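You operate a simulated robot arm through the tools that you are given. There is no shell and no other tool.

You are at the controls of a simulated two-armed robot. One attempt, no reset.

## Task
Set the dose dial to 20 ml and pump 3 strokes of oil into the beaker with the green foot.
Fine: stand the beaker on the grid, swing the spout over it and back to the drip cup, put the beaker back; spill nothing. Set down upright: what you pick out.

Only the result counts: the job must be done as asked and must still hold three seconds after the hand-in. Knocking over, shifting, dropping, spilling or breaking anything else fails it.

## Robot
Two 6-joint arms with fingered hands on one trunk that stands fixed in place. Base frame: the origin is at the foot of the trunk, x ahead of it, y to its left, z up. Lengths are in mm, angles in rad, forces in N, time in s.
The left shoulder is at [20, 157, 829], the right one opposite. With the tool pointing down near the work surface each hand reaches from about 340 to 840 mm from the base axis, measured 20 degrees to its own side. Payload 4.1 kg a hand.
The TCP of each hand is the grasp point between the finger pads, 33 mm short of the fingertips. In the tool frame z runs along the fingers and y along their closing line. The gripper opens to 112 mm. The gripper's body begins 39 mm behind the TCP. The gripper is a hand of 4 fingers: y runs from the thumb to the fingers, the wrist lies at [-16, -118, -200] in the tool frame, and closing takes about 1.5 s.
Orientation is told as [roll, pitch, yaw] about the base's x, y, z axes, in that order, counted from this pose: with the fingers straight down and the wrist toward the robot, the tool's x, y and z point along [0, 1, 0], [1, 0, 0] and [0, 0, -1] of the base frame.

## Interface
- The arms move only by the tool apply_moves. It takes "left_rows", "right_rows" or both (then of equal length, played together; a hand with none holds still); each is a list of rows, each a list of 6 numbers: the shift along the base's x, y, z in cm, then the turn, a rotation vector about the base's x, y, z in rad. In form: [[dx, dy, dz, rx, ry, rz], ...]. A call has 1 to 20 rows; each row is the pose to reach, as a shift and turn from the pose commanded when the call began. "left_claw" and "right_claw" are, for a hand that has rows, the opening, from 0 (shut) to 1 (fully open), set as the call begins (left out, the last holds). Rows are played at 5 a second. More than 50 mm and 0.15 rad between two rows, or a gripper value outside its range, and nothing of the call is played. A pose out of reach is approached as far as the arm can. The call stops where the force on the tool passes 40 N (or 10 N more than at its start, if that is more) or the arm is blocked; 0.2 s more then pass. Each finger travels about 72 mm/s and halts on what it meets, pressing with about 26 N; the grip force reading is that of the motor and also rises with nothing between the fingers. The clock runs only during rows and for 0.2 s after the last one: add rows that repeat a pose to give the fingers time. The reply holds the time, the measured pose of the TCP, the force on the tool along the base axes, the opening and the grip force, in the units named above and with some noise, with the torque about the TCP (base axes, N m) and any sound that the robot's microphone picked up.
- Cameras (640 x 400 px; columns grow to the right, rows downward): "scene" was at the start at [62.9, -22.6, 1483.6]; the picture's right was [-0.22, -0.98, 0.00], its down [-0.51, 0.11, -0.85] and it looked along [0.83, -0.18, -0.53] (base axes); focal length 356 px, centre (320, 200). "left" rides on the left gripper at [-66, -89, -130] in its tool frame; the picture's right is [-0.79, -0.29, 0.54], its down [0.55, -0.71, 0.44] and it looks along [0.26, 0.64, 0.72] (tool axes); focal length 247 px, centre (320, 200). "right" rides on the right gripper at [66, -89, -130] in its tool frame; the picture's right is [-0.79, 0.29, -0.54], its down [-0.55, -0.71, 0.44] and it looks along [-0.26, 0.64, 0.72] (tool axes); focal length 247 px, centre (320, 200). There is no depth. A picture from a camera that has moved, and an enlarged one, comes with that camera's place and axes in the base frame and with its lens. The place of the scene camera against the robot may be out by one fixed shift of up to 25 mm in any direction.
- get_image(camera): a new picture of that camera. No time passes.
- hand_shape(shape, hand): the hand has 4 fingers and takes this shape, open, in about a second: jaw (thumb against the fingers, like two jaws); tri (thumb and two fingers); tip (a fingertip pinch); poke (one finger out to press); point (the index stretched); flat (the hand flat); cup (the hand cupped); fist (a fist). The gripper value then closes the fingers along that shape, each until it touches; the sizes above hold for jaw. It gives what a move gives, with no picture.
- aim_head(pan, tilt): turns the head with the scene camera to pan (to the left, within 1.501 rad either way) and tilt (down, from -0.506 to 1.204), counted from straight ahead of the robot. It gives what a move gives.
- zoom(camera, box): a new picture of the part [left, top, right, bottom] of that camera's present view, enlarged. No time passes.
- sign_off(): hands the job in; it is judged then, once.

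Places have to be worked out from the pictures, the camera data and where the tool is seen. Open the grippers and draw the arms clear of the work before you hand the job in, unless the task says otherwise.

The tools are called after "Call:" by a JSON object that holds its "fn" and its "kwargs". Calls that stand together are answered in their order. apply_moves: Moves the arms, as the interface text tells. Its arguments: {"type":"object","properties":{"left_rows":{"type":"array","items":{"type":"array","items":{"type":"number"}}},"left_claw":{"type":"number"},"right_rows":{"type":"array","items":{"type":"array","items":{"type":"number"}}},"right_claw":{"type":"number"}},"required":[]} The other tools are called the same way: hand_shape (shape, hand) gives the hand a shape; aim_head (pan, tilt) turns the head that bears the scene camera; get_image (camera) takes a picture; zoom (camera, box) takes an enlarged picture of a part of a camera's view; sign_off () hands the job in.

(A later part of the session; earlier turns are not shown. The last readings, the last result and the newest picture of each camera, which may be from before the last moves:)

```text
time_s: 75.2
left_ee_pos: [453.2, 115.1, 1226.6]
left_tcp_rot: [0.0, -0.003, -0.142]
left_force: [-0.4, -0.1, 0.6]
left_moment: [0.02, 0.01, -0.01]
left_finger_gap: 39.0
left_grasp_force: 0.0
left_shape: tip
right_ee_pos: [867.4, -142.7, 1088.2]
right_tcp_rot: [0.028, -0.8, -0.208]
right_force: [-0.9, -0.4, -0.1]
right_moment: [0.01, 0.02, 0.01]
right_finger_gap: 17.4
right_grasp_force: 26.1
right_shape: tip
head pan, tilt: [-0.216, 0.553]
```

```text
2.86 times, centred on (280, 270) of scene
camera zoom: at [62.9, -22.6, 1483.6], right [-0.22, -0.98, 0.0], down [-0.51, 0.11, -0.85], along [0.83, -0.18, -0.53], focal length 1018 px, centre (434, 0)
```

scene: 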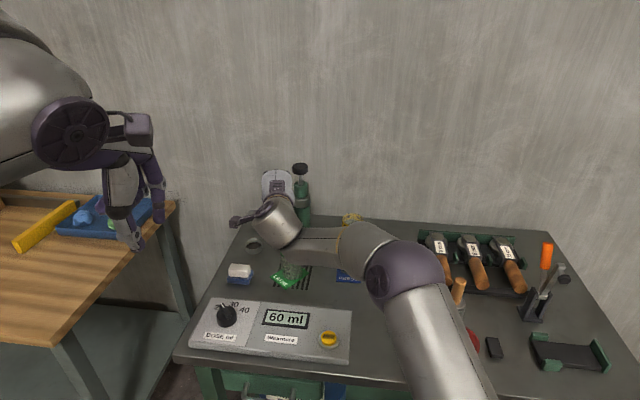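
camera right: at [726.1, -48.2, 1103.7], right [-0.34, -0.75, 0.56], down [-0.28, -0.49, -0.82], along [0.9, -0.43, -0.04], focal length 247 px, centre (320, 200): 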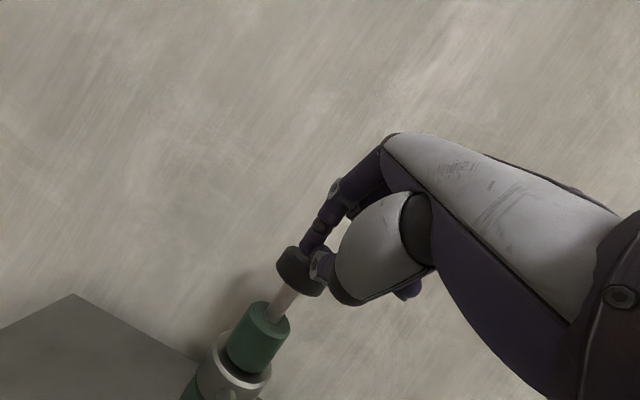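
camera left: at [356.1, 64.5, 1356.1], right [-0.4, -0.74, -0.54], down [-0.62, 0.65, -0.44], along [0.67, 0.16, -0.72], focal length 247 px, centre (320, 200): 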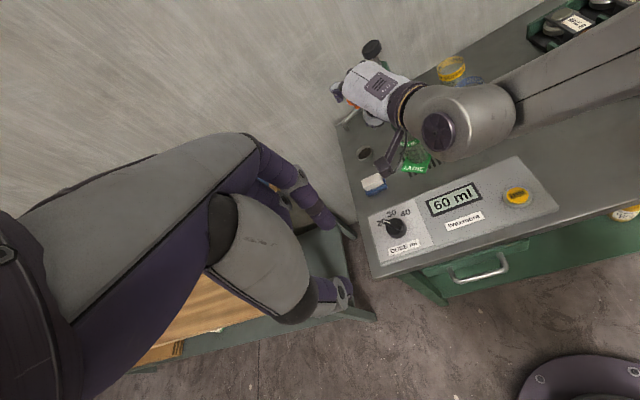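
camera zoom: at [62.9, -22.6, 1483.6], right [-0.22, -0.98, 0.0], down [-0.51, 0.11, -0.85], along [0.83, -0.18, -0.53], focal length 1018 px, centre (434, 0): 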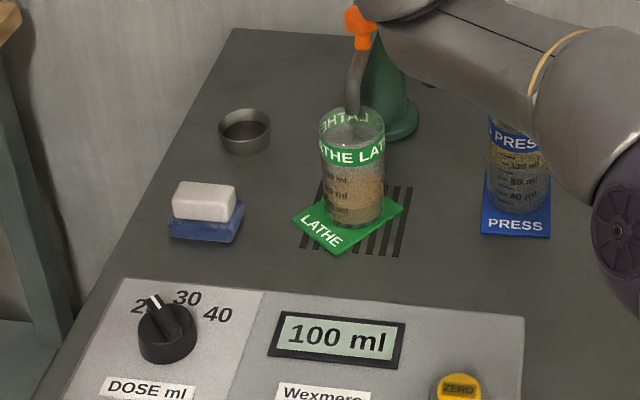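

The plunger is fully up again. Third and last stroke now.

Call:
{"fn": "apply_moves", "kwargs": {"right_rows": [[0, 0, -0.5, 0, 0, 0], [0, 0, -1, 0, 0, 0], [0, 0, -1.5, 0, 0, 0], [0, 0, -2, 0, 0, 0], [0, 0, -2.5, 0, 0, 0], [0, 0, -3, 0, 0, 0], [0, 0, -3.5, 0, 0, 0], [0, 0, -4, 0, 0, 0], [0, 0, -4.4, 0, 0, 0], [0, 0, -4.4, 0, 0, 0]], "right_claw": 0}}

Call:
{"fn": "zoom", "kwargs": {"camera": "scene", "box": [220, 200, 340, 340]}}

Call:
{"fn": "zoom", "kwargs": {"camera": "right", "box": [220, 200, 370, 340]}}

```text
time_s: 77.4
left_ee_pos: [451.3, 116.0, 1226.8]
left_tcp_rot: [0.001, -0.002, -0.143]
left_force: [0.1, 0.6, 0.6]
left_moment: [0.0, -0.04, 0.0]
left_finger_gap: 38.9
left_grasp_force: 0.1
left_shape: tip
right_ee_pos: [868.0, -142.3, 1046.0]
right_tcp_rot: [0.031, -0.806, -0.211]
right_force: [-1.0, 1.3, 21.4]
right_moment: [0.09, -0.35, 0.08]
right_finger_gap: 18.2
right_grasp_force: 25.9
right_shape: tip
head pan, tilt: [-0.216, 0.553]
```

```text
2.86 times, centred on (280, 270) of scene
camera zoom: at [62.0, -22.4, 1483.6], right [-0.22, -0.98, 0.0], down [-0.51, 0.11, -0.85], along [0.83, -0.18, -0.53], focal length 1018 px, centre (434, 0)
```

zoom: 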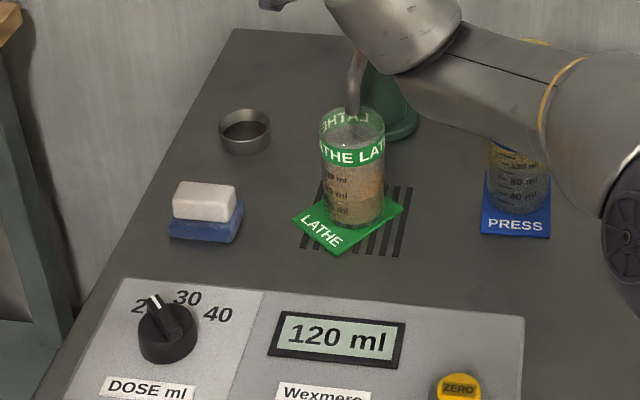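

```text
2.86 times, centred on (295, 270) of right
camera zoom: at [725.5, -48.6, 1072.7], right [-0.34, -0.75, 0.56], down [-0.27, -0.49, -0.83], along [0.9, -0.43, -0.04], focal length 706 px, centre (391, 0)
```

zoom: 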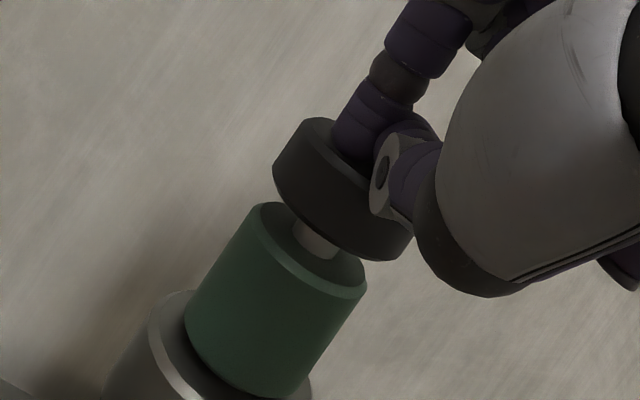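

Display 120 ml: exactly 3 × 20 ml delivered. I'll lift off the plunger and back away along the approach path.

Call:
{"fn": "apply_moves", "kwargs": {"right_rows": [[0, 0, 0.8, 0, 0, 0], [0, 0, 1.6, 0, 0, 0], [0, 0, 2.4, 0, 0, 0], [0, 0, 3.2, 0, 0, 0], [0, 0, 4, 0, 0, 0], [-0.2, 0, 5, 0, 0, 0], [-0.5, -0.3, 5.8, 0, 0, 0], [-2, -0.5, 6, 0, 0, 0], [-4, -0.7, 6.2, 0, 0, 0], [-6.5, -0.8, 6.6, 0, 0, 0]], "right_claw": 0}}

Call:
{"fn": "get_image", "kwargs": {"camera": "right"}}

Call:
{"fn": "zoom", "kwargs": {"camera": "left", "box": [340, 20, 480, 180]}}

Call:
{"fn": "zoom", "kwargs": {"camera": "scene", "box": [265, 200, 325, 290]}}

```text
time_s: 79.6
left_ee_pos: [453.4, 115.3, 1225.4]
left_tcp_rot: [0.001, -0.001, -0.143]
left_force: [-0.6, -0.1, -1.2]
left_moment: [0.03, 0.04, -0.01]
left_finger_gap: 39.0
left_grasp_force: 0.0
left_shape: tip
right_ee_pos: [801.4, -151.6, 1109.2]
right_tcp_rot: [0.029, -0.801, -0.207]
right_force: [0.8, -0.3, 0.5]
right_moment: [-0.02, 0.05, -0.01]
right_finger_gap: 17.5
right_grasp_force: 26.1
right_shape: tip
head pan, tilt: [-0.216, 0.553]
```

```text
taken
camera right: at [660.3, -57.2, 1136.7], right [-0.33, -0.75, 0.57], down [-0.28, -0.49, -0.82], along [0.9, -0.43, -0.05], focal length 247 px, centre (320, 200)
```

right: 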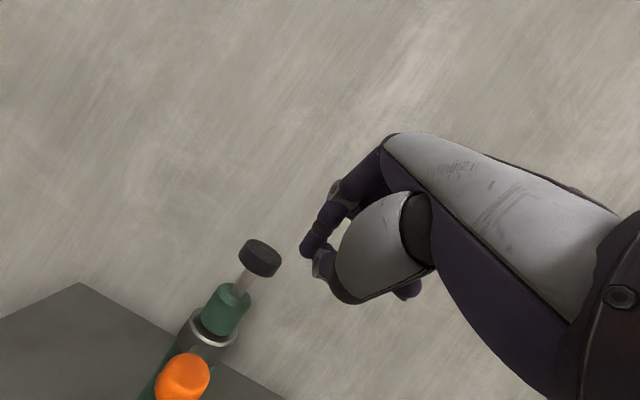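

```text
2.50 times, centred on (410, 100) of left
camera zoom: at [356.5, 64.7, 1356.0], right [-0.4, -0.74, -0.54], down [-0.62, 0.65, -0.44], along [0.67, 0.16, -0.72], focal length 617 px, centre (95, 450)
```

zoom: 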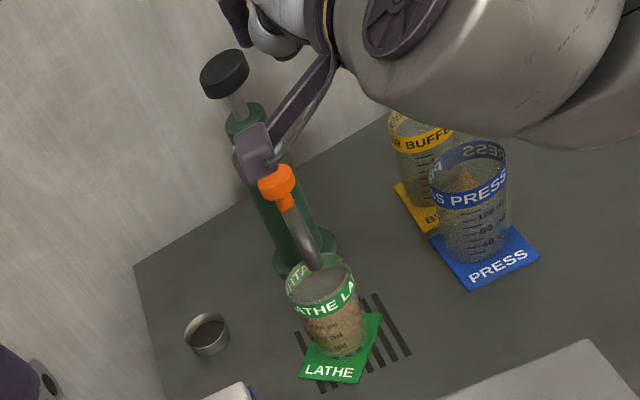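

```text
4.44 times, centred on (295, 245) of scene
camera zoom: at [63.2, -22.5, 1483.6], right [-0.22, -0.98, 0.0], down [-0.51, 0.11, -0.85], along [0.83, -0.18, -0.53], focal length 1584 px, centre (431, 0)
```

zoom: 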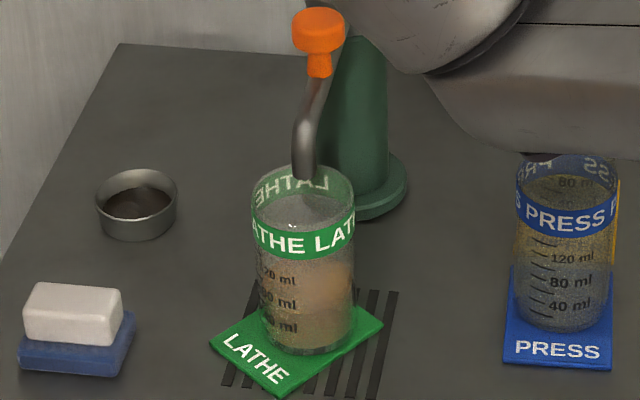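

Plunger is up, hand clear. I'll now move the closed fingertips to the right side of the orange knob (computed at (808,-118)) at pitch 0.715 for swinging the spout back, staying just clear of it, giving the spout time to finish dripping.

Call:
{"fn": "apply_moves", "kwargs": {"right_rows": [[-1, 0.2, -1.5, 0.006, 0.028, 0.019], [-2, 0.5, -3, 0.012, 0.056, 0.038], [-2.8, 0.8, -5, 0.018, 0.084, 0.057], [-2.8, 0.8, -7, 0.018, 0.084, 0.057], [-2.8, 0.8, -8, 0.018, 0.084, 0.057], [-2.8, 0.8, -8, 0.018, 0.084, 0.057]], "right_claw": 0}}

Call:
{"fn": "get_image", "kwargs": {"camera": "right"}}

Call:
{"fn": "zoom", "kwargs": {"camera": "left", "box": [340, 20, 480, 180]}}

Call:
{"fn": "zoom", "kwargs": {"camera": "scene", "box": [265, 170, 345, 290]}}

```text
time_s: 81.0
left_ee_pos: [453.3, 114.9, 1226.6]
left_tcp_rot: [0.001, -0.002, -0.145]
left_force: [0.3, 0.2, 0.3]
left_moment: [0.03, 0.03, 0.02]
left_finger_gap: 39.0
left_grasp_force: 0.0
left_shape: tip
right_ee_pos: [774.6, -143.6, 1028.8]
right_tcp_rot: [0.032, -0.717, -0.153]
right_force: [0.2, 0.0, -0.5]
right_moment: [0.04, 0.0, -0.02]
right_finger_gap: 17.4
right_grasp_force: 26.1
right_shape: tip
head pan, tilt: [-0.216, 0.553]
```

```text
taken
camera right: at [631.5, -58.5, 1068.3], right [-0.24, -0.78, 0.58], down [-0.32, -0.5, -0.81], along [0.92, -0.38, -0.13], focal length 247 px, centre (320, 200)
```

right: 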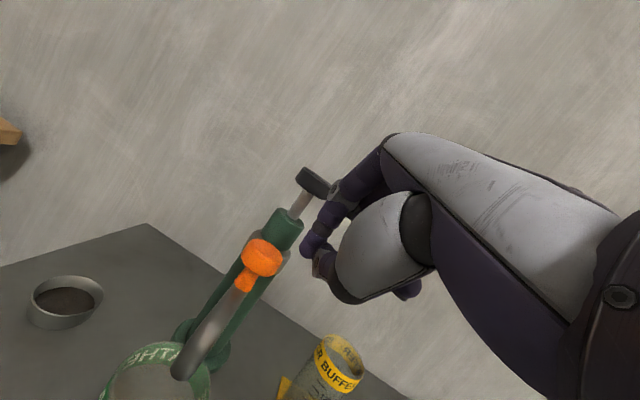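

```text
2.50 times, centred on (410, 100) of left
camera zoom: at [356.2, 64.6, 1356.1], right [-0.4, -0.74, -0.54], down [-0.62, 0.65, -0.44], along [0.67, 0.16, -0.72], focal length 617 px, centre (95, 450)
```

zoom: 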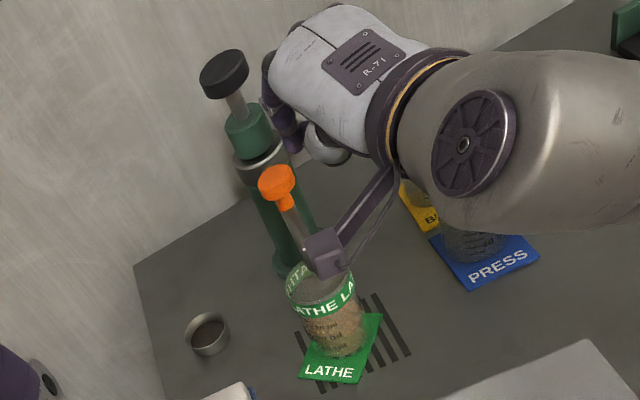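

```text
3.33 times, centred on (305, 230) of scene
camera zoom: at [62.9, -22.6, 1483.6], right [-0.22, -0.98, 0.0], down [-0.51, 0.11, -0.85], along [0.83, -0.18, -0.53], focal length 1188 px, centre (370, 100)
```

zoom: 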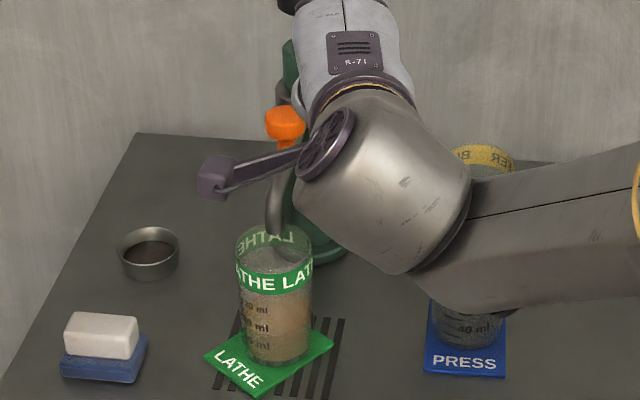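

I'll check the outlet closely for hanging drops.

Call:
{"fn": "zoom", "kwargs": {"camera": "right", "box": [90, 300, 250, 400]}}

Call:
{"fn": "zoom", "kwargs": {"camera": "scene", "box": [275, 205, 315, 250]}}

```text
4.00 times, centred on (170, 350) of right
camera zoom: at [631.5, -58.5, 1068.3], right [-0.24, -0.78, 0.58], down [-0.32, -0.5, -0.81], along [0.92, -0.38, -0.13], focal length 988 px, centre (920, -400)
```

zoom: 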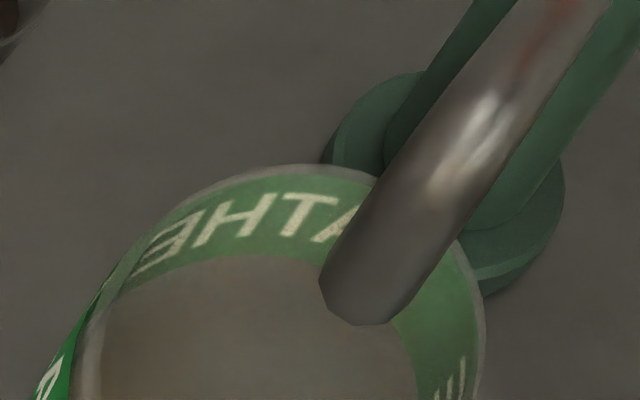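

```text
8.89 times, centred on (295, 228) of scene
camera zoom: at [62.9, -22.6, 1483.6], right [-0.22, -0.98, 0.0], down [-0.51, 0.11, -0.85], along [0.83, -0.18, -0.53], focal length 3167 px, centre (542, -44)
```

zoom: 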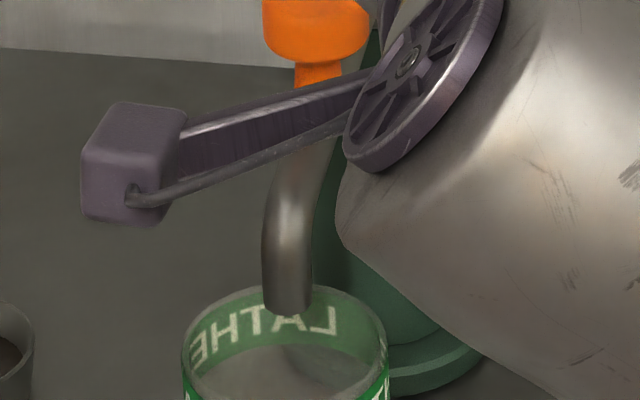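

No hanging drop. I'll lower the fingertips to knob height beside it (TCP z≈1005) and hold a couple of seconds more before swinging.

Call:
{"fn": "apply_moves", "kwargs": {"right_rows": [[0, 0, -0.8, 0, 0, 0], [0, 0, -1.6, 0, 0, 0], [0, 0, -2.4, 0, 0, 0], [0, 0, -2.4, 0, 0, 0], [0, 0, -2.4, 0, 0, 0], [0, 0, -2.4, 0, 0, 0], [0, 0, -2.4, 0, 0, 0], [0, 0, -2.4, 0, 0, 0], [0, 0, -2.4, 0, 0, 0], [0, 0, -2.4, 0, 0, 0], [0, 0, -2.4, 0, 0, 0], [0, 0, -2.4, 0, 0, 0]], "right_claw": 0}}

Call:
{"fn": "get_image", "kwargs": {"camera": "right"}}

Call:
{"fn": "zoom", "kwargs": {"camera": "left", "box": [340, 20, 480, 180]}}

```text
time_s: 83.6
left_ee_pos: [453.1, 117.0, 1225.9]
left_tcp_rot: [0.0, -0.004, -0.143]
left_force: [-0.2, 0.2, 0.0]
left_moment: [0.04, -0.02, -0.02]
left_finger_gap: 39.0
left_grasp_force: 0.1
left_shape: tip
right_ee_pos: [774.3, -143.0, 1004.8]
right_tcp_rot: [0.031, -0.716, -0.155]
right_force: [0.5, -0.3, 0.0]
right_moment: [-0.01, 0.01, -0.02]
right_finger_gap: 17.4
right_grasp_force: 26.1
right_shape: tip
head pan, tilt: [-0.216, 0.553]
```

```text
taken
camera right: at [631.7, -57.9, 1045.5], right [-0.24, -0.78, 0.58], down [-0.32, -0.5, -0.81], along [0.92, -0.38, -0.13], focal length 247 px, centre (320, 200)
```

right: 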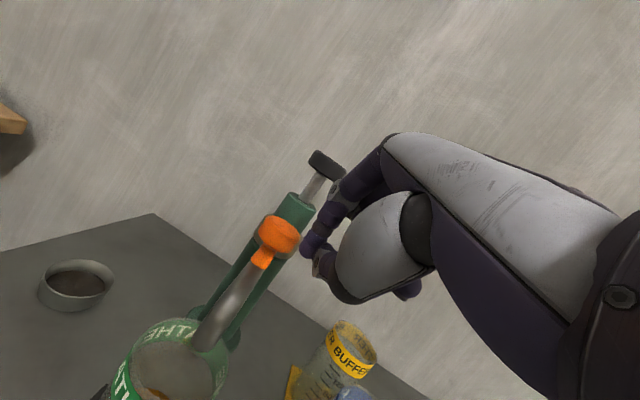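

```text
2.50 times, centred on (410, 100) of left
camera zoom: at [356.2, 64.6, 1356.1], right [-0.4, -0.74, -0.54], down [-0.62, 0.65, -0.44], along [0.67, 0.16, -0.72], focal length 617 px, centre (95, 450)
```

zoom: 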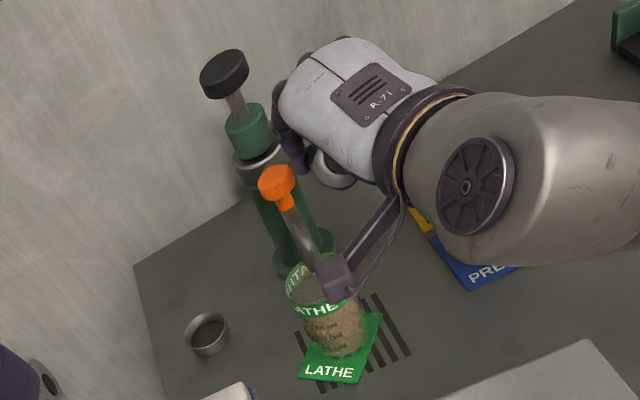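

The fingertips are just right of the knob. I'll push it along the return arc, first to about φ=2.3.

Call:
{"fn": "apply_moves", "kwargs": {"right_rows": [[0.2, 0.6, 0, 0, 0, 0], [0.3, 1.1, 0, 0, 0, 0], [0.36, 1.65, 0, 0, 0, 0], [0.43, 2.21, 0, 0, 0, 0], [0.53, 2.66, 0, 0, 0, 0], [0.64, 3.1, 0, 0, 0, 0], [0.79, 3.55, 0, 0, 0, 0], [0.94, 3.99, 0, 0, 0, 0], [1.13, 4.41, 0, 0, 0, 0], [1.33, 4.83, 0, 0, 0, 0], [1.56, 5.23, 0, 0, 0, 0], [1.8, 5.62, 0, 0, 0, 0]], "right_claw": 0}}

Call:
{"fn": "get_image", "kwargs": {"camera": "right"}}

Call:
{"fn": "zoom", "kwargs": {"camera": "left", "box": [340, 20, 480, 180]}}

```text
time_s: 86.2
left_ee_pos: [452.9, 115.3, 1226.3]
left_tcp_rot: [0.0, -0.002, -0.143]
left_force: [-0.4, -0.9, -0.4]
left_moment: [-0.02, 0.02, -0.01]
left_finger_gap: 39.1
left_grasp_force: 0.0
left_shape: tip
right_ee_pos: [792.0, -87.4, 1004.2]
right_tcp_rot: [0.031, -0.714, -0.154]
right_force: [-0.5, -0.1, 0.6]
right_moment: [0.01, -0.02, 0.0]
right_finger_gap: 17.4
right_grasp_force: 26.3
right_shape: tip
head pan, tilt: [-0.216, 0.553]
```

```text
taken
camera right: at [649.7, -1.3, 1044.8], right [-0.24, -0.78, 0.58], down [-0.32, -0.5, -0.81], along [0.92, -0.38, -0.13], focal length 247 px, centre (320, 200)
```

right: 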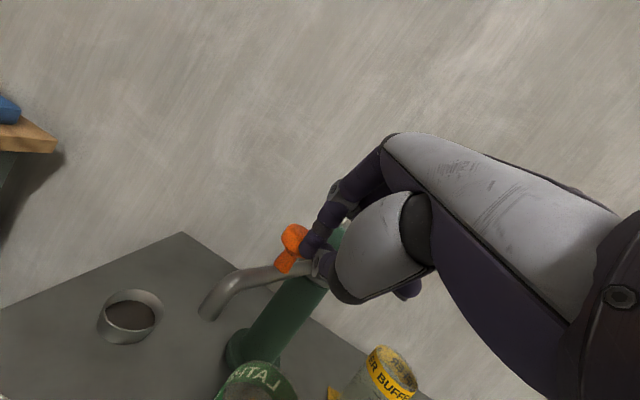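

```text
2.50 times, centred on (410, 100) of left
camera zoom: at [356.1, 64.5, 1356.1], right [-0.4, -0.74, -0.54], down [-0.62, 0.65, -0.44], along [0.67, 0.16, -0.72], focal length 617 px, centre (95, 450)
```

zoom: 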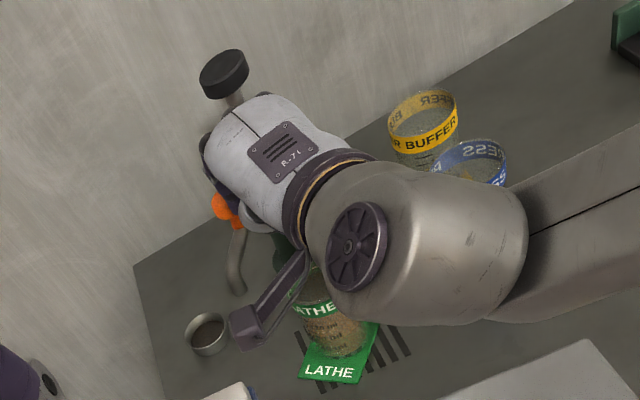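

The knob tracks as predicted (φ≈2.30). I'll continue pushing to φ≈1.8.

Call:
{"fn": "apply_moves", "kwargs": {"right_rows": [[0.27, 0.39, 0, 0, 0, 0], [0.54, 0.76, 0, 0, 0, 0], [0.85, 1.11, 0, 0, 0, 0], [1.16, 1.45, 0, 0, 0, 0], [1.5, 1.77, 0, 0, 0, 0], [1.85, 2.07, 0, 0, 0, 0], [2.22, 2.35, 0, 0, 0, 0], [2.59, 2.62, 0, 0, 0, 0], [2.98, 2.87, 0, 0, 0, 0], [3.38, 3.1, 0, 0, 0, 0]], "right_claw": 0}}

Call:
{"fn": "get_image", "kwargs": {"camera": "right"}}

Call:
{"fn": "zoom", "kwargs": {"camera": "left", "box": [340, 20, 480, 180]}}

```text
time_s: 88.4
left_ee_pos: [453.3, 115.6, 1225.2]
left_tcp_rot: [0.0, -0.003, -0.143]
left_force: [0.3, -0.9, -0.4]
left_moment: [-0.03, -0.01, 0.02]
left_finger_gap: 39.0
left_grasp_force: 0.1
left_shape: tip
right_ee_pos: [826.5, -54.2, 1004.0]
right_tcp_rot: [0.032, -0.717, -0.155]
right_force: [-0.2, 0.2, -0.1]
right_moment: [0.01, 0.02, 0.0]
right_finger_gap: 17.6
right_grasp_force: 26.1
right_shape: tip
head pan, tilt: [-0.216, 0.553]
```

```text
taken
camera right: at [683.2, 30.7, 1045.2], right [-0.24, -0.78, 0.57], down [-0.32, -0.5, -0.81], along [0.92, -0.38, -0.13], focal length 247 px, centre (320, 200)
```

right: 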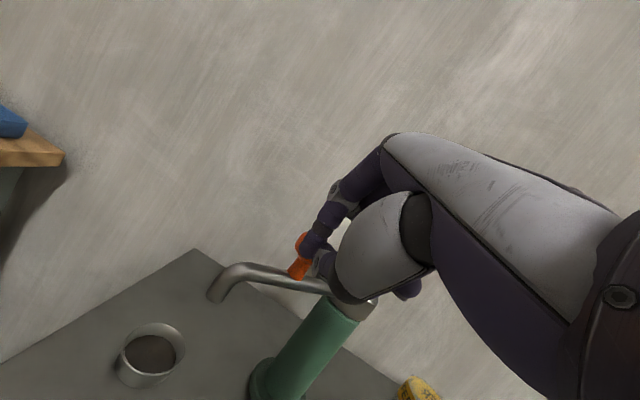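

```text
2.50 times, centred on (410, 100) of left
camera zoom: at [356.1, 64.5, 1356.1], right [-0.4, -0.74, -0.54], down [-0.62, 0.65, -0.44], along [0.67, 0.16, -0.72], focal length 617 px, centre (95, 450)
```

zoom: 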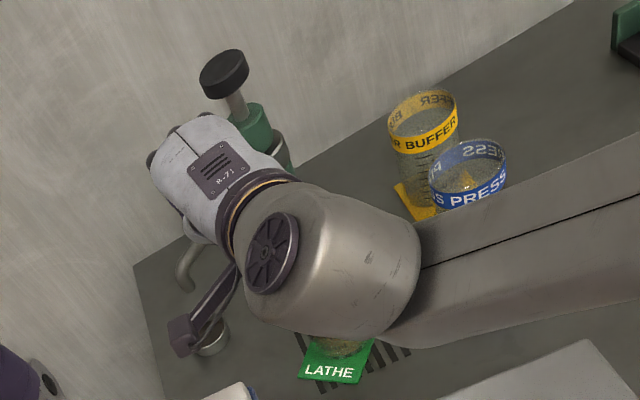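

φ≈1.8, outlet approaching the cup. I'll push on to φ≈1.6 and check the outlet against the cup.

Call:
{"fn": "apply_moves", "kwargs": {"right_rows": [[0.42, 0.21, 0, 0, 0, 0], [0.84, 0.4, 0, 0, 0, 0], [1.28, 0.56, 0, 0, 0, 0], [1.71, 0.71, 0, 0, 0, 0]], "right_claw": 0}}

Call:
{"fn": "get_image", "kwargs": {"camera": "right"}}

Call:
{"fn": "zoom", "kwargs": {"camera": "left", "box": [340, 20, 480, 180]}}

Call:
{"fn": "zoom", "kwargs": {"camera": "scene", "box": [225, 170, 345, 290]}}

```text
time_s: 89.4
left_ee_pos: [453.6, 115.4, 1227.2]
left_tcp_rot: [0.0, -0.001, -0.143]
left_force: [-0.4, -0.5, -0.3]
left_moment: [-0.02, -0.01, 0.01]
left_finger_gap: 39.2
left_grasp_force: 0.0
left_shape: tip
right_ee_pos: [843.1, -48.2, 1004.5]
right_tcp_rot: [0.028, -0.715, -0.154]
right_force: [-1.1, 0.9, -0.6]
right_moment: [0.02, 0.0, 0.01]
right_finger_gap: 17.2
right_grasp_force: 26.2
right_shape: tip
head pan, tilt: [-0.216, 0.553]
```

```text
taken
camera right: at [700.0, 37.0, 1044.9], right [-0.24, -0.78, 0.58], down [-0.32, -0.5, -0.81], along [0.92, -0.38, -0.13], focal length 247 px, centre (320, 200)
```

right: 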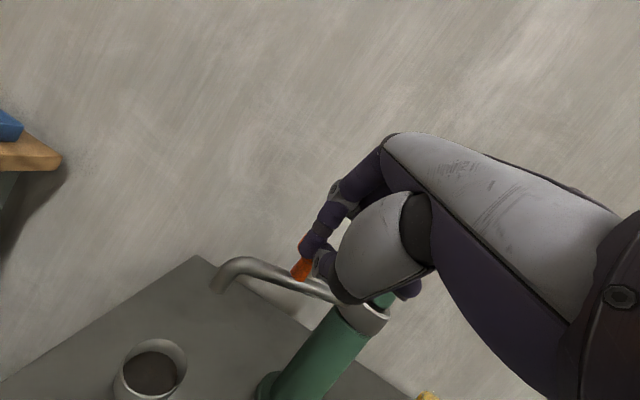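

```text
2.50 times, centred on (410, 100) of left
camera zoom: at [356.2, 64.6, 1356.1], right [-0.4, -0.74, -0.54], down [-0.62, 0.65, -0.44], along [0.67, 0.16, -0.72], focal length 617 px, centre (95, 450)
```

zoom: 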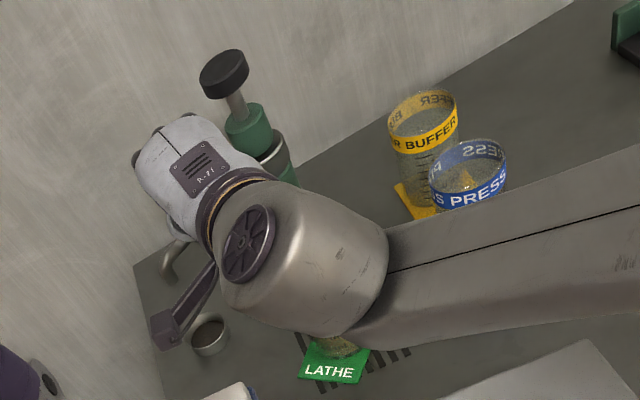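

```text
3.33 times, centred on (285, 230) of scene
camera zoom: at [62.9, -22.6, 1483.6], right [-0.22, -0.98, 0.0], down [-0.51, 0.11, -0.85], along [0.83, -0.18, -0.53], focal length 1188 px, centre (437, 100)
```

zoom: 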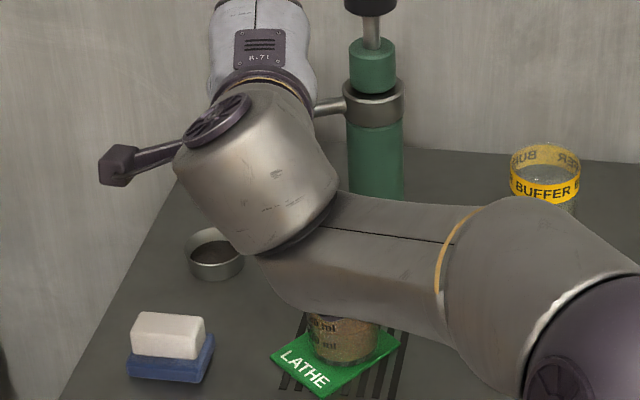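

The outlet is about 18 mm short of the cup centre (relative measurement in the same view). I'll push ~10 mm further and re-check.

Call:
{"fn": "apply_moves", "kwargs": {"right_rows": [[0.35, 0.04, 0, 0, 0, 0], [0.7, 0.07, 0, 0, 0, 0], [1, 0.1, 0, 0, 0, 0]], "right_claw": 0}}

Call:
{"fn": "get_image", "kwargs": {"camera": "right"}}

Call:
{"fn": "zoom", "kwargs": {"camera": "left", "box": [340, 60, 440, 160]}}

```text
time_s: 90.2
left_ee_pos: [453.0, 115.7, 1226.9]
left_tcp_rot: [0.0, -0.001, -0.143]
left_force: [-1.0, -0.1, 1.1]
left_moment: [0.0, 0.03, 0.01]
left_finger_gap: 39.1
left_grasp_force: 0.0
left_shape: tip
right_ee_pos: [853.3, -47.4, 1004.2]
right_tcp_rot: [0.032, -0.714, -0.154]
right_force: [0.2, -0.4, 0.4]
right_moment: [0.01, 0.0, 0.0]
right_finger_gap: 17.2
right_grasp_force: 25.5
right_shape: tip
head pan, tilt: [-0.216, 0.553]
```

```text
taken
camera right: at [709.9, 38.9, 1044.8], right [-0.24, -0.78, 0.58], down [-0.32, -0.5, -0.81], along [0.92, -0.38, -0.13], focal length 247 px, centre (320, 200)
```

right: 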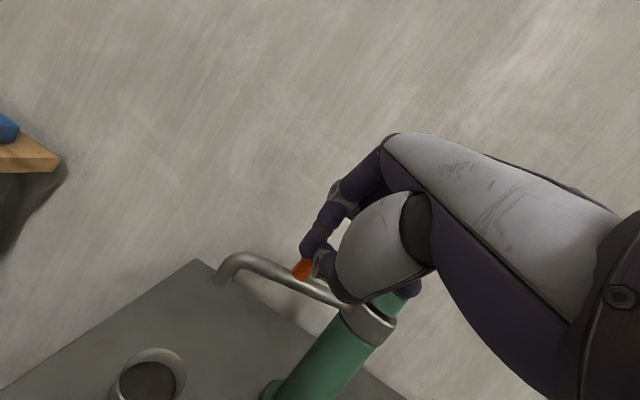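

```text
4.00 times, centred on (390, 110) of left
camera zoom: at [356.2, 64.6, 1356.1], right [-0.4, -0.74, -0.54], down [-0.62, 0.65, -0.44], along [0.67, 0.16, -0.72], focal length 988 px, centre (40, 560)
```

zoom: 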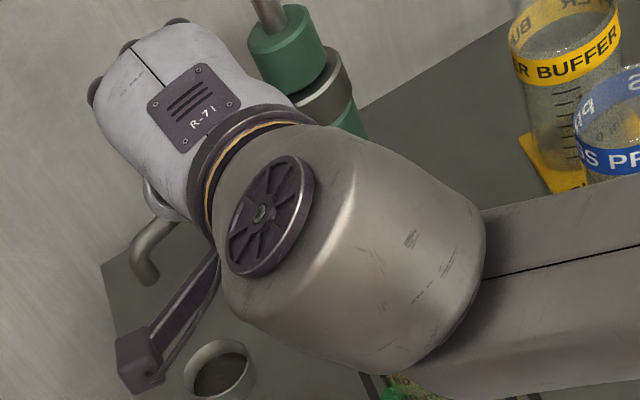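

The outlet is now over the cup (offset only a few mm in both views). I'll push 3 mm more to centre it, then back the hand straight off toward the robot and up.

Call:
{"fn": "apply_moves", "kwargs": {"right_rows": [[0.15, 0, 0, 0, 0, 0], [0.3, 0, 0, 0, 0, 0], [0.3, 0, 0, 0, 0, 0], [-1, 0, 0.3, 0, 0, 0], [-2.5, 0, 1.5, 0, 0, 0], [-4, -0.5, 4, 0, 0, 0], [-6, -1, 6.5, 0, 0, 0], [-9, -2, 8.5, 0, 0, 0], [-12, -3.5, 10, 0, 0, 0]], "right_claw": 0}}

Call:
{"fn": "get_image", "kwargs": {"camera": "right"}}

Call:
{"fn": "zoom", "kwargs": {"camera": "left", "box": [330, 30, 450, 170]}}

```text
time_s: 92.2
left_ee_pos: [451.9, 115.2, 1224.4]
left_tcp_rot: [0.001, -0.001, -0.143]
left_force: [0.6, 0.8, -0.6]
left_moment: [-0.02, 0.02, 0.03]
left_finger_gap: 38.9
left_grasp_force: 0.0
left_shape: tip
right_ee_pos: [732.1, -82.0, 1103.0]
right_tcp_rot: [0.03, -0.715, -0.152]
right_force: [0.5, 0.1, -0.6]
right_moment: [0.01, 0.0, -0.02]
right_finger_gap: 17.7
right_grasp_force: 25.9
right_shape: tip
head pan, tilt: [-0.216, 0.553]
```

```text
taken
camera right: at [589.3, 2.5, 1143.3], right [-0.24, -0.78, 0.58], down [-0.32, -0.5, -0.81], along [0.92, -0.38, -0.13], focal length 247 px, centre (320, 200)
```

right: 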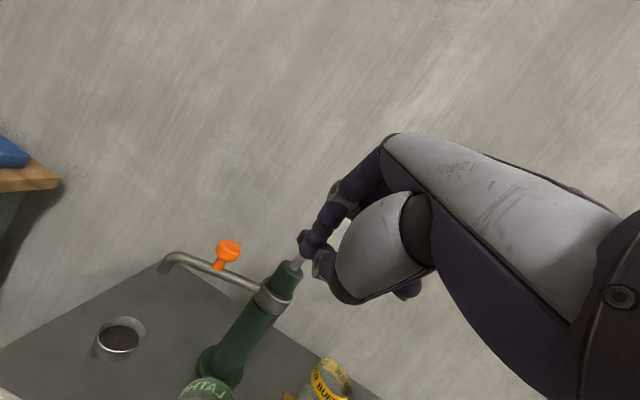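

```text
2.86 times, centred on (390, 100) of left
camera zoom: at [356.7, 64.8, 1355.9], right [-0.4, -0.74, -0.54], down [-0.62, 0.65, -0.44], along [0.67, 0.16, -0.72], focal length 706 px, centre (120, 486)
```

zoom: 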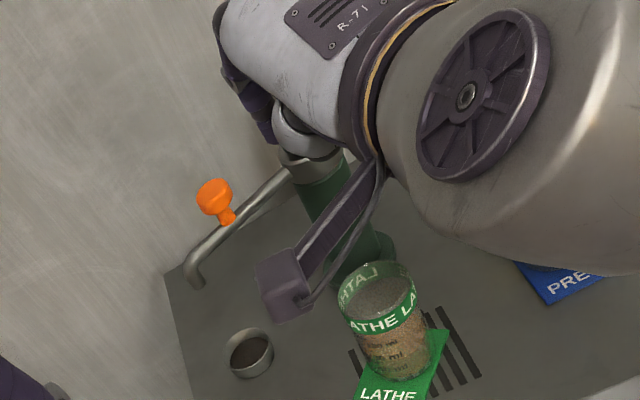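

The spout is back over the drip cup and nothing was touched on the way out. I'll retract the right hand to the open area and check the spout/cup from all views.

Call:
{"fn": "apply_moves", "kwargs": {"right_rows": [[-1.4, -1.5, 0.5, 0.007, 0.046, 0], [-2.9, -3, 1, 0.014, 0.091, 0], [-4.3, -4.5, 1.5, 0.021, 0.137, 0], [-5.8, -6, 2, 0.028, 0.182, 0], [-7.2, -7.6, 2.4, 0.035, 0.228, 0], [-8.7, -9.1, 2.7, 0.042, 0.273, 0], [-10.1, -10.6, 3, 0.049, 0.319, 0], [-11.5, -12, 3, 0.056, 0.364, 0], [-13, -13.6, 3, 0.063, 0.41, 0]], "right_claw": 0.3}}

Call:
{"fn": "zoom", "kwargs": {"camera": "right", "box": [60, 90, 300, 250]}}

Call:
{"fn": "zoom", "kwargs": {"camera": "left", "box": [330, 30, 450, 170]}}

Call:
{"fn": "zoom", "kwargs": {"camera": "scene", "box": [200, 150, 400, 350]}}

```text
time_s: 94.2
left_ee_pos: [454.6, 115.3, 1226.4]
left_tcp_rot: [0.001, -0.002, -0.145]
left_force: [-0.2, 0.2, 0.9]
left_moment: [0.0, -0.02, 0.02]
left_finger_gap: 39.4
left_grasp_force: 0.1
left_shape: tip
right_ee_pos: [604.7, -220.4, 1134.2]
right_tcp_rot: [0.032, -0.298, -0.151]
right_force: [0.0, -0.5, 0.4]
right_moment: [0.0, 0.0, 0.0]
right_finger_gap: 33.4
right_grasp_force: 0.1
right_shape: tip
head pan, tilt: [-0.216, 0.553]
```

```text
2.50 times, centred on (180, 170) of right
camera zoom: at [490.6, -138.4, 1232.3], right [0.0, -0.82, 0.58], down [-0.62, -0.45, -0.64], along [0.78, -0.36, -0.51], focal length 617 px, centre (670, 275)
```

zoom: 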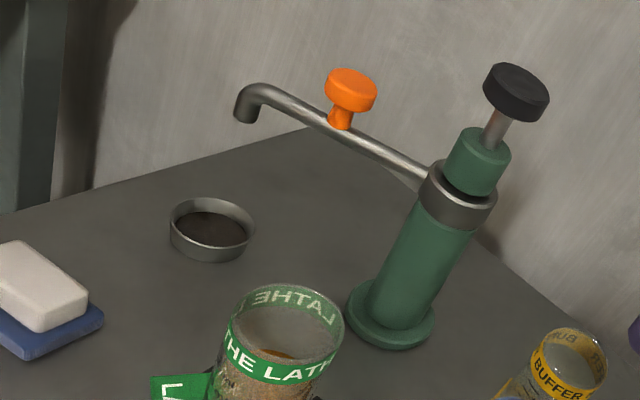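

```text
2.86 times, centred on (390, 100) of left
camera zoom: at [356.4, 64.7, 1356.0], right [-0.4, -0.74, -0.54], down [-0.62, 0.65, -0.44], along [0.67, 0.16, -0.72], focal length 706 px, centre (120, 486)
```

zoom: 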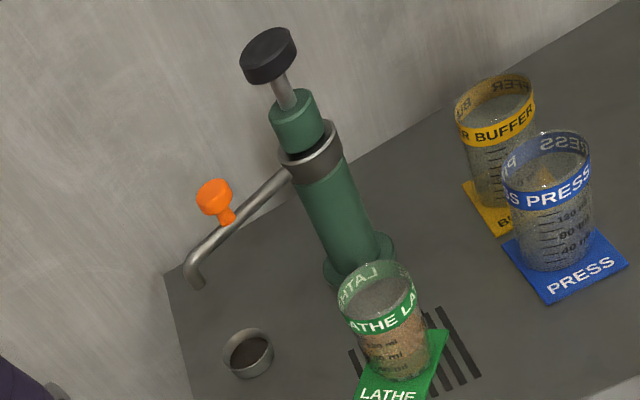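

```text
2.00 times, centred on (300, 250) of scene
camera zoom: at [63.1, -22.5, 1483.6], right [-0.22, -0.98, 0.0], down [-0.51, 0.11, -0.85], along [0.83, -0.18, -0.53], focal length 713 px, centre (360, 100)
```

zoom: 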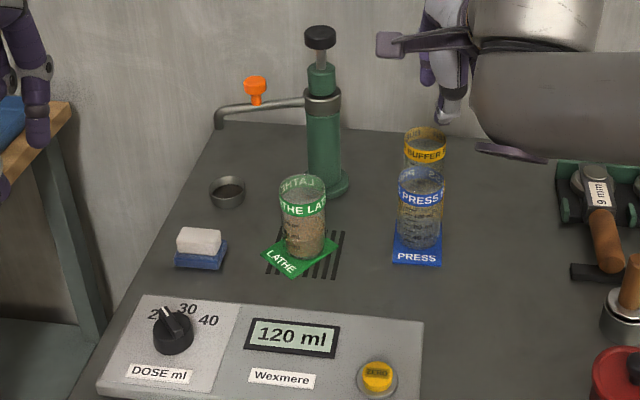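

The outlet pixel is identical to its starting place, so the spout is properly back over the drip cup. Now I'll reshape the right hand to jaw for picking up the beaker.

Call:
{"fn": "hand_shape", "kwargs": {"shape": "jaw", "hand": "right"}}

Call:
{"fn": "apply_moves", "kwargs": {"right_rows": [[0.6, 1.2, -1.4, -0.004, 0, 0.045], [1.2, 2.4, -2.8, -0.008, 0, 0.09], [1.8, 3.6, -4.2, -0.012, 0, 0.136], [2.4, 4.8, -5.6, -0.016, 0, 0.18], [3, 6, -7, -0.02, 0, 0.226], [3.5, 7.2, -8.4, -0.024, 0, 0.27], [4, 8.2, -9.6, -0.028, 0, 0.316], [4.4, 8.8, -10.6, -0.03, 0, 0.342], [4.4, 8.8, -10.6, -0.03, 0, 0.342]], "right_claw": 1}}

Call:
{"fn": "get_image", "kwargs": {"camera": "right"}}

Call:
{"fn": "zoom", "kwargs": {"camera": "left", "box": [340, 30, 500, 190]}}

```text
time_s: 95.1
left_ee_pos: [453.4, 115.6, 1225.9]
left_tcp_rot: [0.001, -0.002, -0.144]
left_force: [0.1, 0.3, -1.0]
left_moment: [0.01, 0.0, -0.01]
left_finger_gap: 39.3
left_grasp_force: 0.0
left_shape: tip
right_ee_pos: [603.7, -219.6, 1133.0]
right_tcp_rot: [0.031, -0.302, -0.154]
right_force: [-0.5, 0.4, -0.2]
right_moment: [0.0, 0.0, -0.03]
right_finger_gap: 111.3
right_grasp_force: 0.1
right_shape: jaw
head pan, tilt: [-0.216, 0.553]
```

```text
time_s: 97.1
left_ee_pos: [453.2, 114.8, 1225.4]
left_tcp_rot: [0.0, -0.001, -0.143]
left_force: [0.0, 0.1, -0.5]
left_moment: [0.01, 0.01, -0.01]
left_finger_gap: 39.1
left_grasp_force: 0.0
left_shape: tip
right_ee_pos: [646.6, -128.2, 1028.9]
right_tcp_rot: [-0.001, -0.3, 0.199]
right_force: [0.7, 0.6, -0.1]
right_moment: [0.01, 0.01, -0.03]
right_finger_gap: 111.5
right_grasp_force: 0.0
right_shape: jaw
head pan, tilt: [-0.216, 0.553]
```

```text
taken
camera right: at [512.2, -87.4, 1125.3], right [0.27, -0.75, 0.6], down [-0.43, -0.65, -0.63], along [0.86, -0.09, -0.5], focal length 247 px, centre (320, 200)
```

right: 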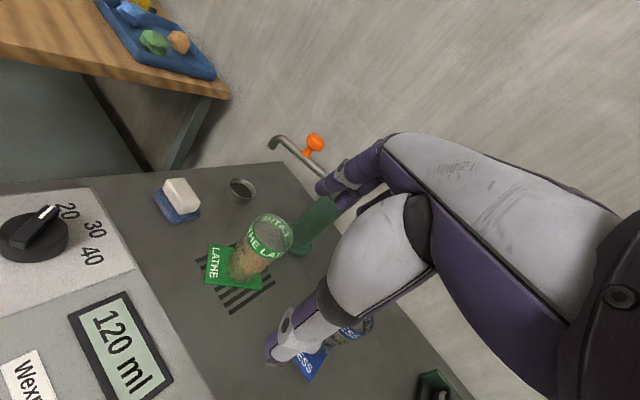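

```text
2.50 times, centred on (420, 110) of left
camera zoom: at [356.2, 64.6, 1356.1], right [-0.4, -0.74, -0.54], down [-0.62, 0.65, -0.44], along [0.67, 0.16, -0.72], focal length 617 px, centre (70, 425)
```

zoom: 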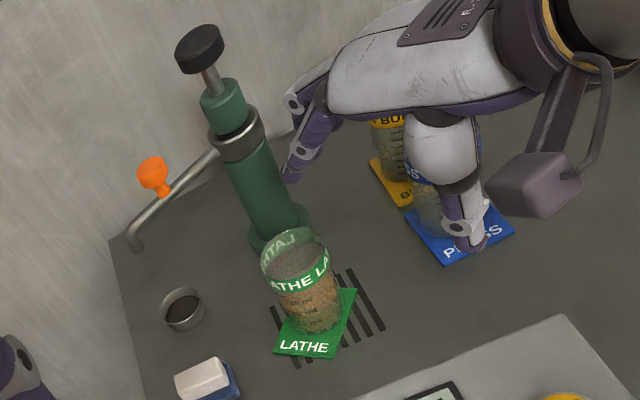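

The beaker is unmoved. I'll go to the hover point above it (reverse of my earlier withdrawal) and re-measure before descending.

Call:
{"fn": "apply_moves", "kwargs": {"right_rows": [[2, 0.8, -1.4, 0, 0, 0], [4, 1.4, -2.7, 0, 0, 0], [6, 2, -4, 0, 0, 0], [8, 2.4, -5.4, 0, 0, 0], [10, 2.7, -6.8, 0, 0, 0], [11.2, 2.9, -8.2, 0, 0, 0], [11.2, 2.9, -8.2, 0, 0, 0]], "right_claw": 1}}

Call:
{"fn": "get_image", "kwargs": {"camera": "right"}}

Call:
{"fn": "zoom", "kwargs": {"camera": "left", "box": [340, 30, 500, 190]}}

```text
time_s: 98.7
left_ee_pos: [452.5, 116.4, 1226.8]
left_tcp_rot: [0.0, -0.002, -0.143]
left_force: [0.0, 0.0, -0.7]
left_moment: [0.02, -0.02, -0.01]
left_finger_gap: 39.1
left_grasp_force: 0.2
left_shape: tip
right_ee_pos: [755.2, -102.5, 944.7]
right_tcp_rot: [0.0, -0.301, 0.198]
right_force: [-0.4, -0.3, -0.1]
right_moment: [-0.01, 0.01, -0.02]
right_finger_gap: 111.8
right_grasp_force: 0.1
right_shape: jaw
head pan, tilt: [-0.216, 0.553]
```

```text
taken
camera right: at [622.1, -60.7, 1043.3], right [0.27, -0.75, 0.6], down [-0.43, -0.65, -0.63], along [0.86, -0.09, -0.5], focal length 247 px, centre (320, 200)
```

right: 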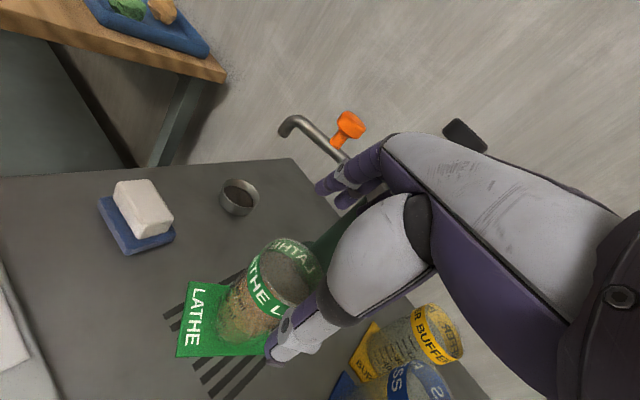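

```text
2.50 times, centred on (420, 110) of left
camera zoom: at [356.1, 64.6, 1356.1], right [-0.4, -0.74, -0.54], down [-0.62, 0.65, -0.44], along [0.67, 0.16, -0.72], focal length 617 px, centre (70, 425)
```

zoom: 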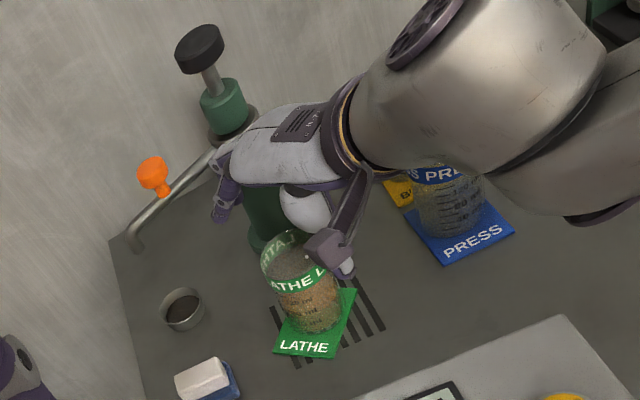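

Alignment needs only a few mm of correction. I'll descend while levelling the hand, the reverse of the way out.

Call:
{"fn": "apply_moves", "kwargs": {"right_rows": [[0.3, 0.25, -0.9, 0, 0, 0], [0.37, 0.3, -1.8, 0, 0, 0], [0.37, 0.3, -3.2, -0.016, 0.078, 0], [0.37, 0.3, -4.6, -0.032, 0.157, 0], [0.37, 0.3, -5.8, -0.048, 0.235, 0], [0.37, 0.3, -6.8, -0.06, 0.296, 0], [0.37, 0.3, -7.7, -0.06, 0.296, 0], [0.37, 0.3, -7.7, -0.06, 0.296, 0]], "right_claw": 1}}

Call:
{"fn": "get_image", "kwargs": {"camera": "right"}}

Call:
{"fn": "zoom", "kwargs": {"camera": "left", "box": [360, 70, 460, 170]}}

```text
time_s: 100.5
left_ee_pos: [453.8, 116.3, 1227.2]
left_tcp_rot: [0.0, -0.001, -0.143]
left_force: [0.4, 0.6, 0.6]
left_moment: [0.01, -0.02, -0.01]
left_finger_gap: 39.1
left_grasp_force: 0.0
left_shape: tip
right_ee_pos: [762.1, -98.1, 869.9]
right_tcp_rot: [0.0, 0.004, 0.2]
right_force: [0.2, 0.1, -0.6]
right_moment: [-0.02, 0.04, 0.01]
right_finger_gap: 111.5
right_grasp_force: 0.1
right_shape: jaw
head pan, tilt: [-0.216, 0.553]
```

```text
taken
camera right: at [661.5, -50.5, 999.6], right [0.44, -0.72, 0.54], down [-0.59, -0.68, -0.43], along [0.68, -0.13, -0.72], focal length 247 px, centre (320, 200)
```

right: 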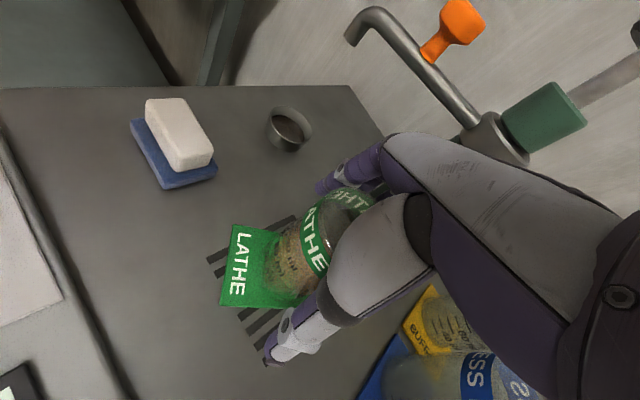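

```text
4.00 times, centred on (410, 120) of left
camera zoom: at [356.2, 64.6, 1356.1], right [-0.4, -0.74, -0.54], down [-0.62, 0.65, -0.44], along [0.67, 0.16, -0.72], focal length 988 px, centre (-40, 520)
```

zoom: 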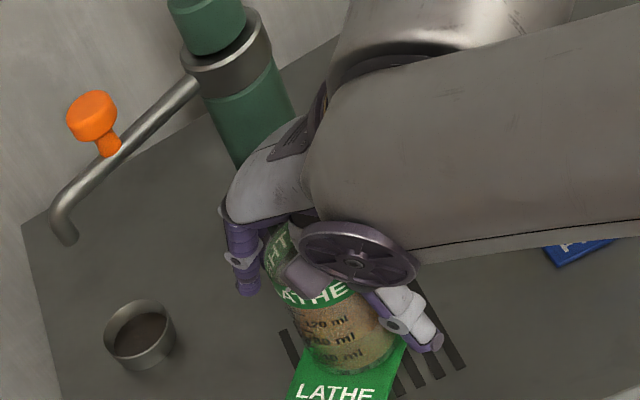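

The hand reads (762,-98,870), about 3 mm off the pose where I released; I'll correct to (759,-99,867) and then close on the beaker.

Call:
{"fn": "apply_moves", "kwargs": {"right_rows": [[-0.15, -0.05, -0.15, 0, -0.004, 0], [-0.3, -0.1, -0.28, 0, -0.004, 0], [-0.3, -0.1, -0.28, 0, -0.004, 0]], "right_claw": 1}}

Call:
{"fn": "apply_moves", "kwargs": {"right_rows": [[0, 0, 0, 0, 0, 0], [0, 0, 0, 0, 0, 0], [0, 0, 0, 0, 0, 0], [0, 0, 0, 0, 0, 0], [0, 0, 0, 0, 0, 0], [0, 0, 0, 0, 0, 0], [0, 0, 0, 0, 0, 0]], "right_claw": 0.3}}

Call:
{"fn": "get_image", "kwargs": {"camera": "right"}}

Call:
{"fn": "zoom", "kwargs": {"camera": "left", "box": [360, 70, 460, 170]}}

```text
time_s: 101.3
left_ee_pos: [453.5, 115.1, 1226.3]
left_tcp_rot: [0.001, -0.002, -0.142]
left_force: [-0.9, 0.1, -0.2]
left_moment: [0.0, -0.01, -0.01]
left_finger_gap: 38.9
left_grasp_force: 0.0
left_shape: tip
right_ee_pos: [759.9, -99.2, 866.7]
right_tcp_rot: [-0.002, -0.001, 0.198]
right_force: [0.3, 0.0, -0.5]
right_moment: [-0.01, -0.01, 0.0]
right_finger_gap: 111.6
right_grasp_force: 0.0
right_shape: jaw
head pan, tilt: [-0.216, 0.553]
```

```text
time_s: 102.9
left_ee_pos: [453.4, 115.8, 1225.3]
left_tcp_rot: [0.001, -0.002, -0.143]
left_force: [-0.1, 0.0, 0.3]
left_moment: [0.0, 0.02, 0.04]
left_finger_gap: 39.0
left_grasp_force: 0.1
left_shape: tip
right_ee_pos: [760.2, -99.1, 867.5]
right_tcp_rot: [-0.002, -0.002, 0.197]
right_force: [-0.2, 0.1, 0.6]
right_moment: [0.0, 0.02, -0.02]
right_finger_gap: 49.1
right_grasp_force: 25.7
right_shape: jaw
head pan, tilt: [-0.216, 0.553]
```

```text
taken
camera right: at [658.1, -50.9, 995.9], right [0.44, -0.72, 0.54], down [-0.59, -0.68, -0.44], along [0.68, -0.13, -0.72], focal length 247 px, centre (320, 200)
```

right: 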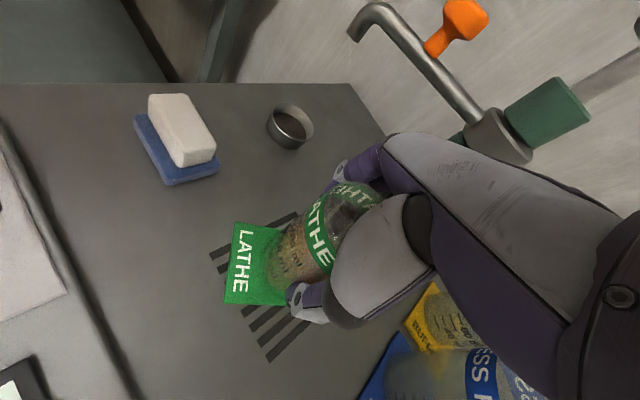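

```text
4.00 times, centred on (410, 120) of left
camera zoom: at [356.2, 64.6, 1356.1], right [-0.4, -0.74, -0.54], down [-0.62, 0.65, -0.44], along [0.67, 0.16, -0.72], focal length 988 px, centre (-40, 520)
```

zoom: 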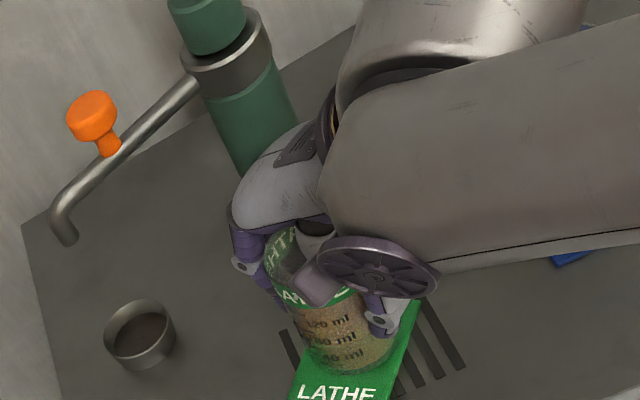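

The grip matches the first one exactly (foot at the same pixels, 49 mm gap). I'll lift gently ~20 mm, easing back slightly for reach.

Call:
{"fn": "apply_moves", "kwargs": {"right_rows": [[0, 0, 0.2, 0, 0, 0], [0, 0, 0.5, 0, 0, 0], [-0.1, 0, 0.9, 0, 0, 0], [-0.25, 0, 1.3, 0, 0, 0], [-0.4, 0, 1.7, 0, 0, 0], [-0.5, 0.02, 2.1, 0, 0, 0], [-0.5, 0.02, 2.1, 0, 0, 0]], "right_claw": 0.3}}

Call:
{"fn": "get_image", "kwargs": {"camera": "right"}}

Call:
{"fn": "zoom", "kwargs": {"camera": "left", "box": [360, 70, 460, 170]}}

```text
time_s: 104.5
left_ee_pos: [453.9, 115.9, 1227.3]
left_tcp_rot: [0.0, -0.001, -0.142]
left_force: [0.5, -0.8, -0.4]
left_moment: [0.01, 0.0, -0.01]
left_finger_gap: 39.0
left_grasp_force: 0.1
left_shape: tip
right_ee_pos: [757.0, -97.5, 887.8]
right_tcp_rot: [-0.002, -0.002, 0.199]
right_force: [0.2, 0.0, -1.7]
right_moment: [0.02, 0.0, -0.03]
right_finger_gap: 49.2
right_grasp_force: 25.6
right_shape: jaw
head pan, tilt: [-0.216, 0.553]
```

```text
taken
camera right: at [654.0, -49.9, 1017.4], right [0.44, -0.72, 0.54], down [-0.59, -0.68, -0.44], along [0.68, -0.13, -0.72], focal length 247 px, centre (320, 200)
```

right: 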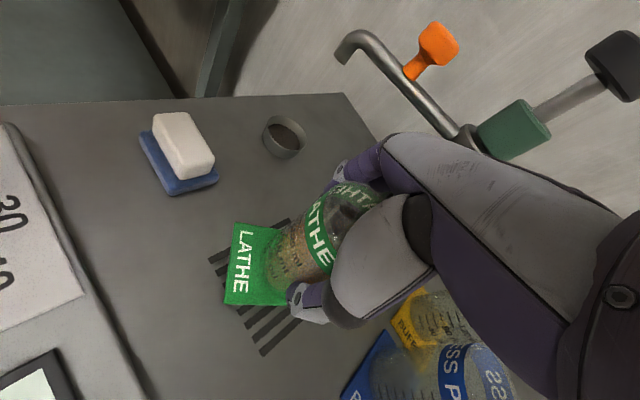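

```text
4.00 times, centred on (410, 120) of left
camera zoom: at [356.3, 64.6, 1356.0], right [-0.4, -0.74, -0.54], down [-0.62, 0.65, -0.44], along [0.67, 0.16, -0.72], focal length 988 px, centre (-40, 520)
```

zoom: 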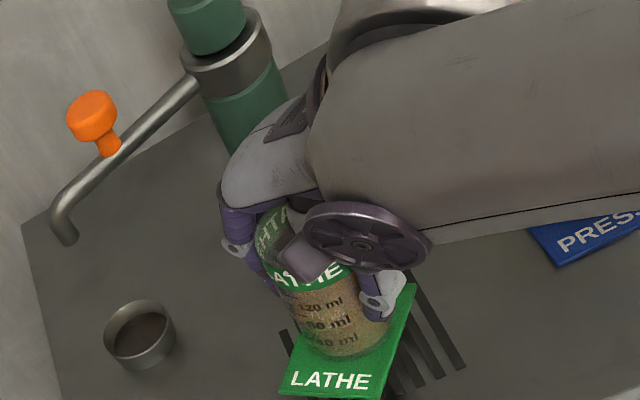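

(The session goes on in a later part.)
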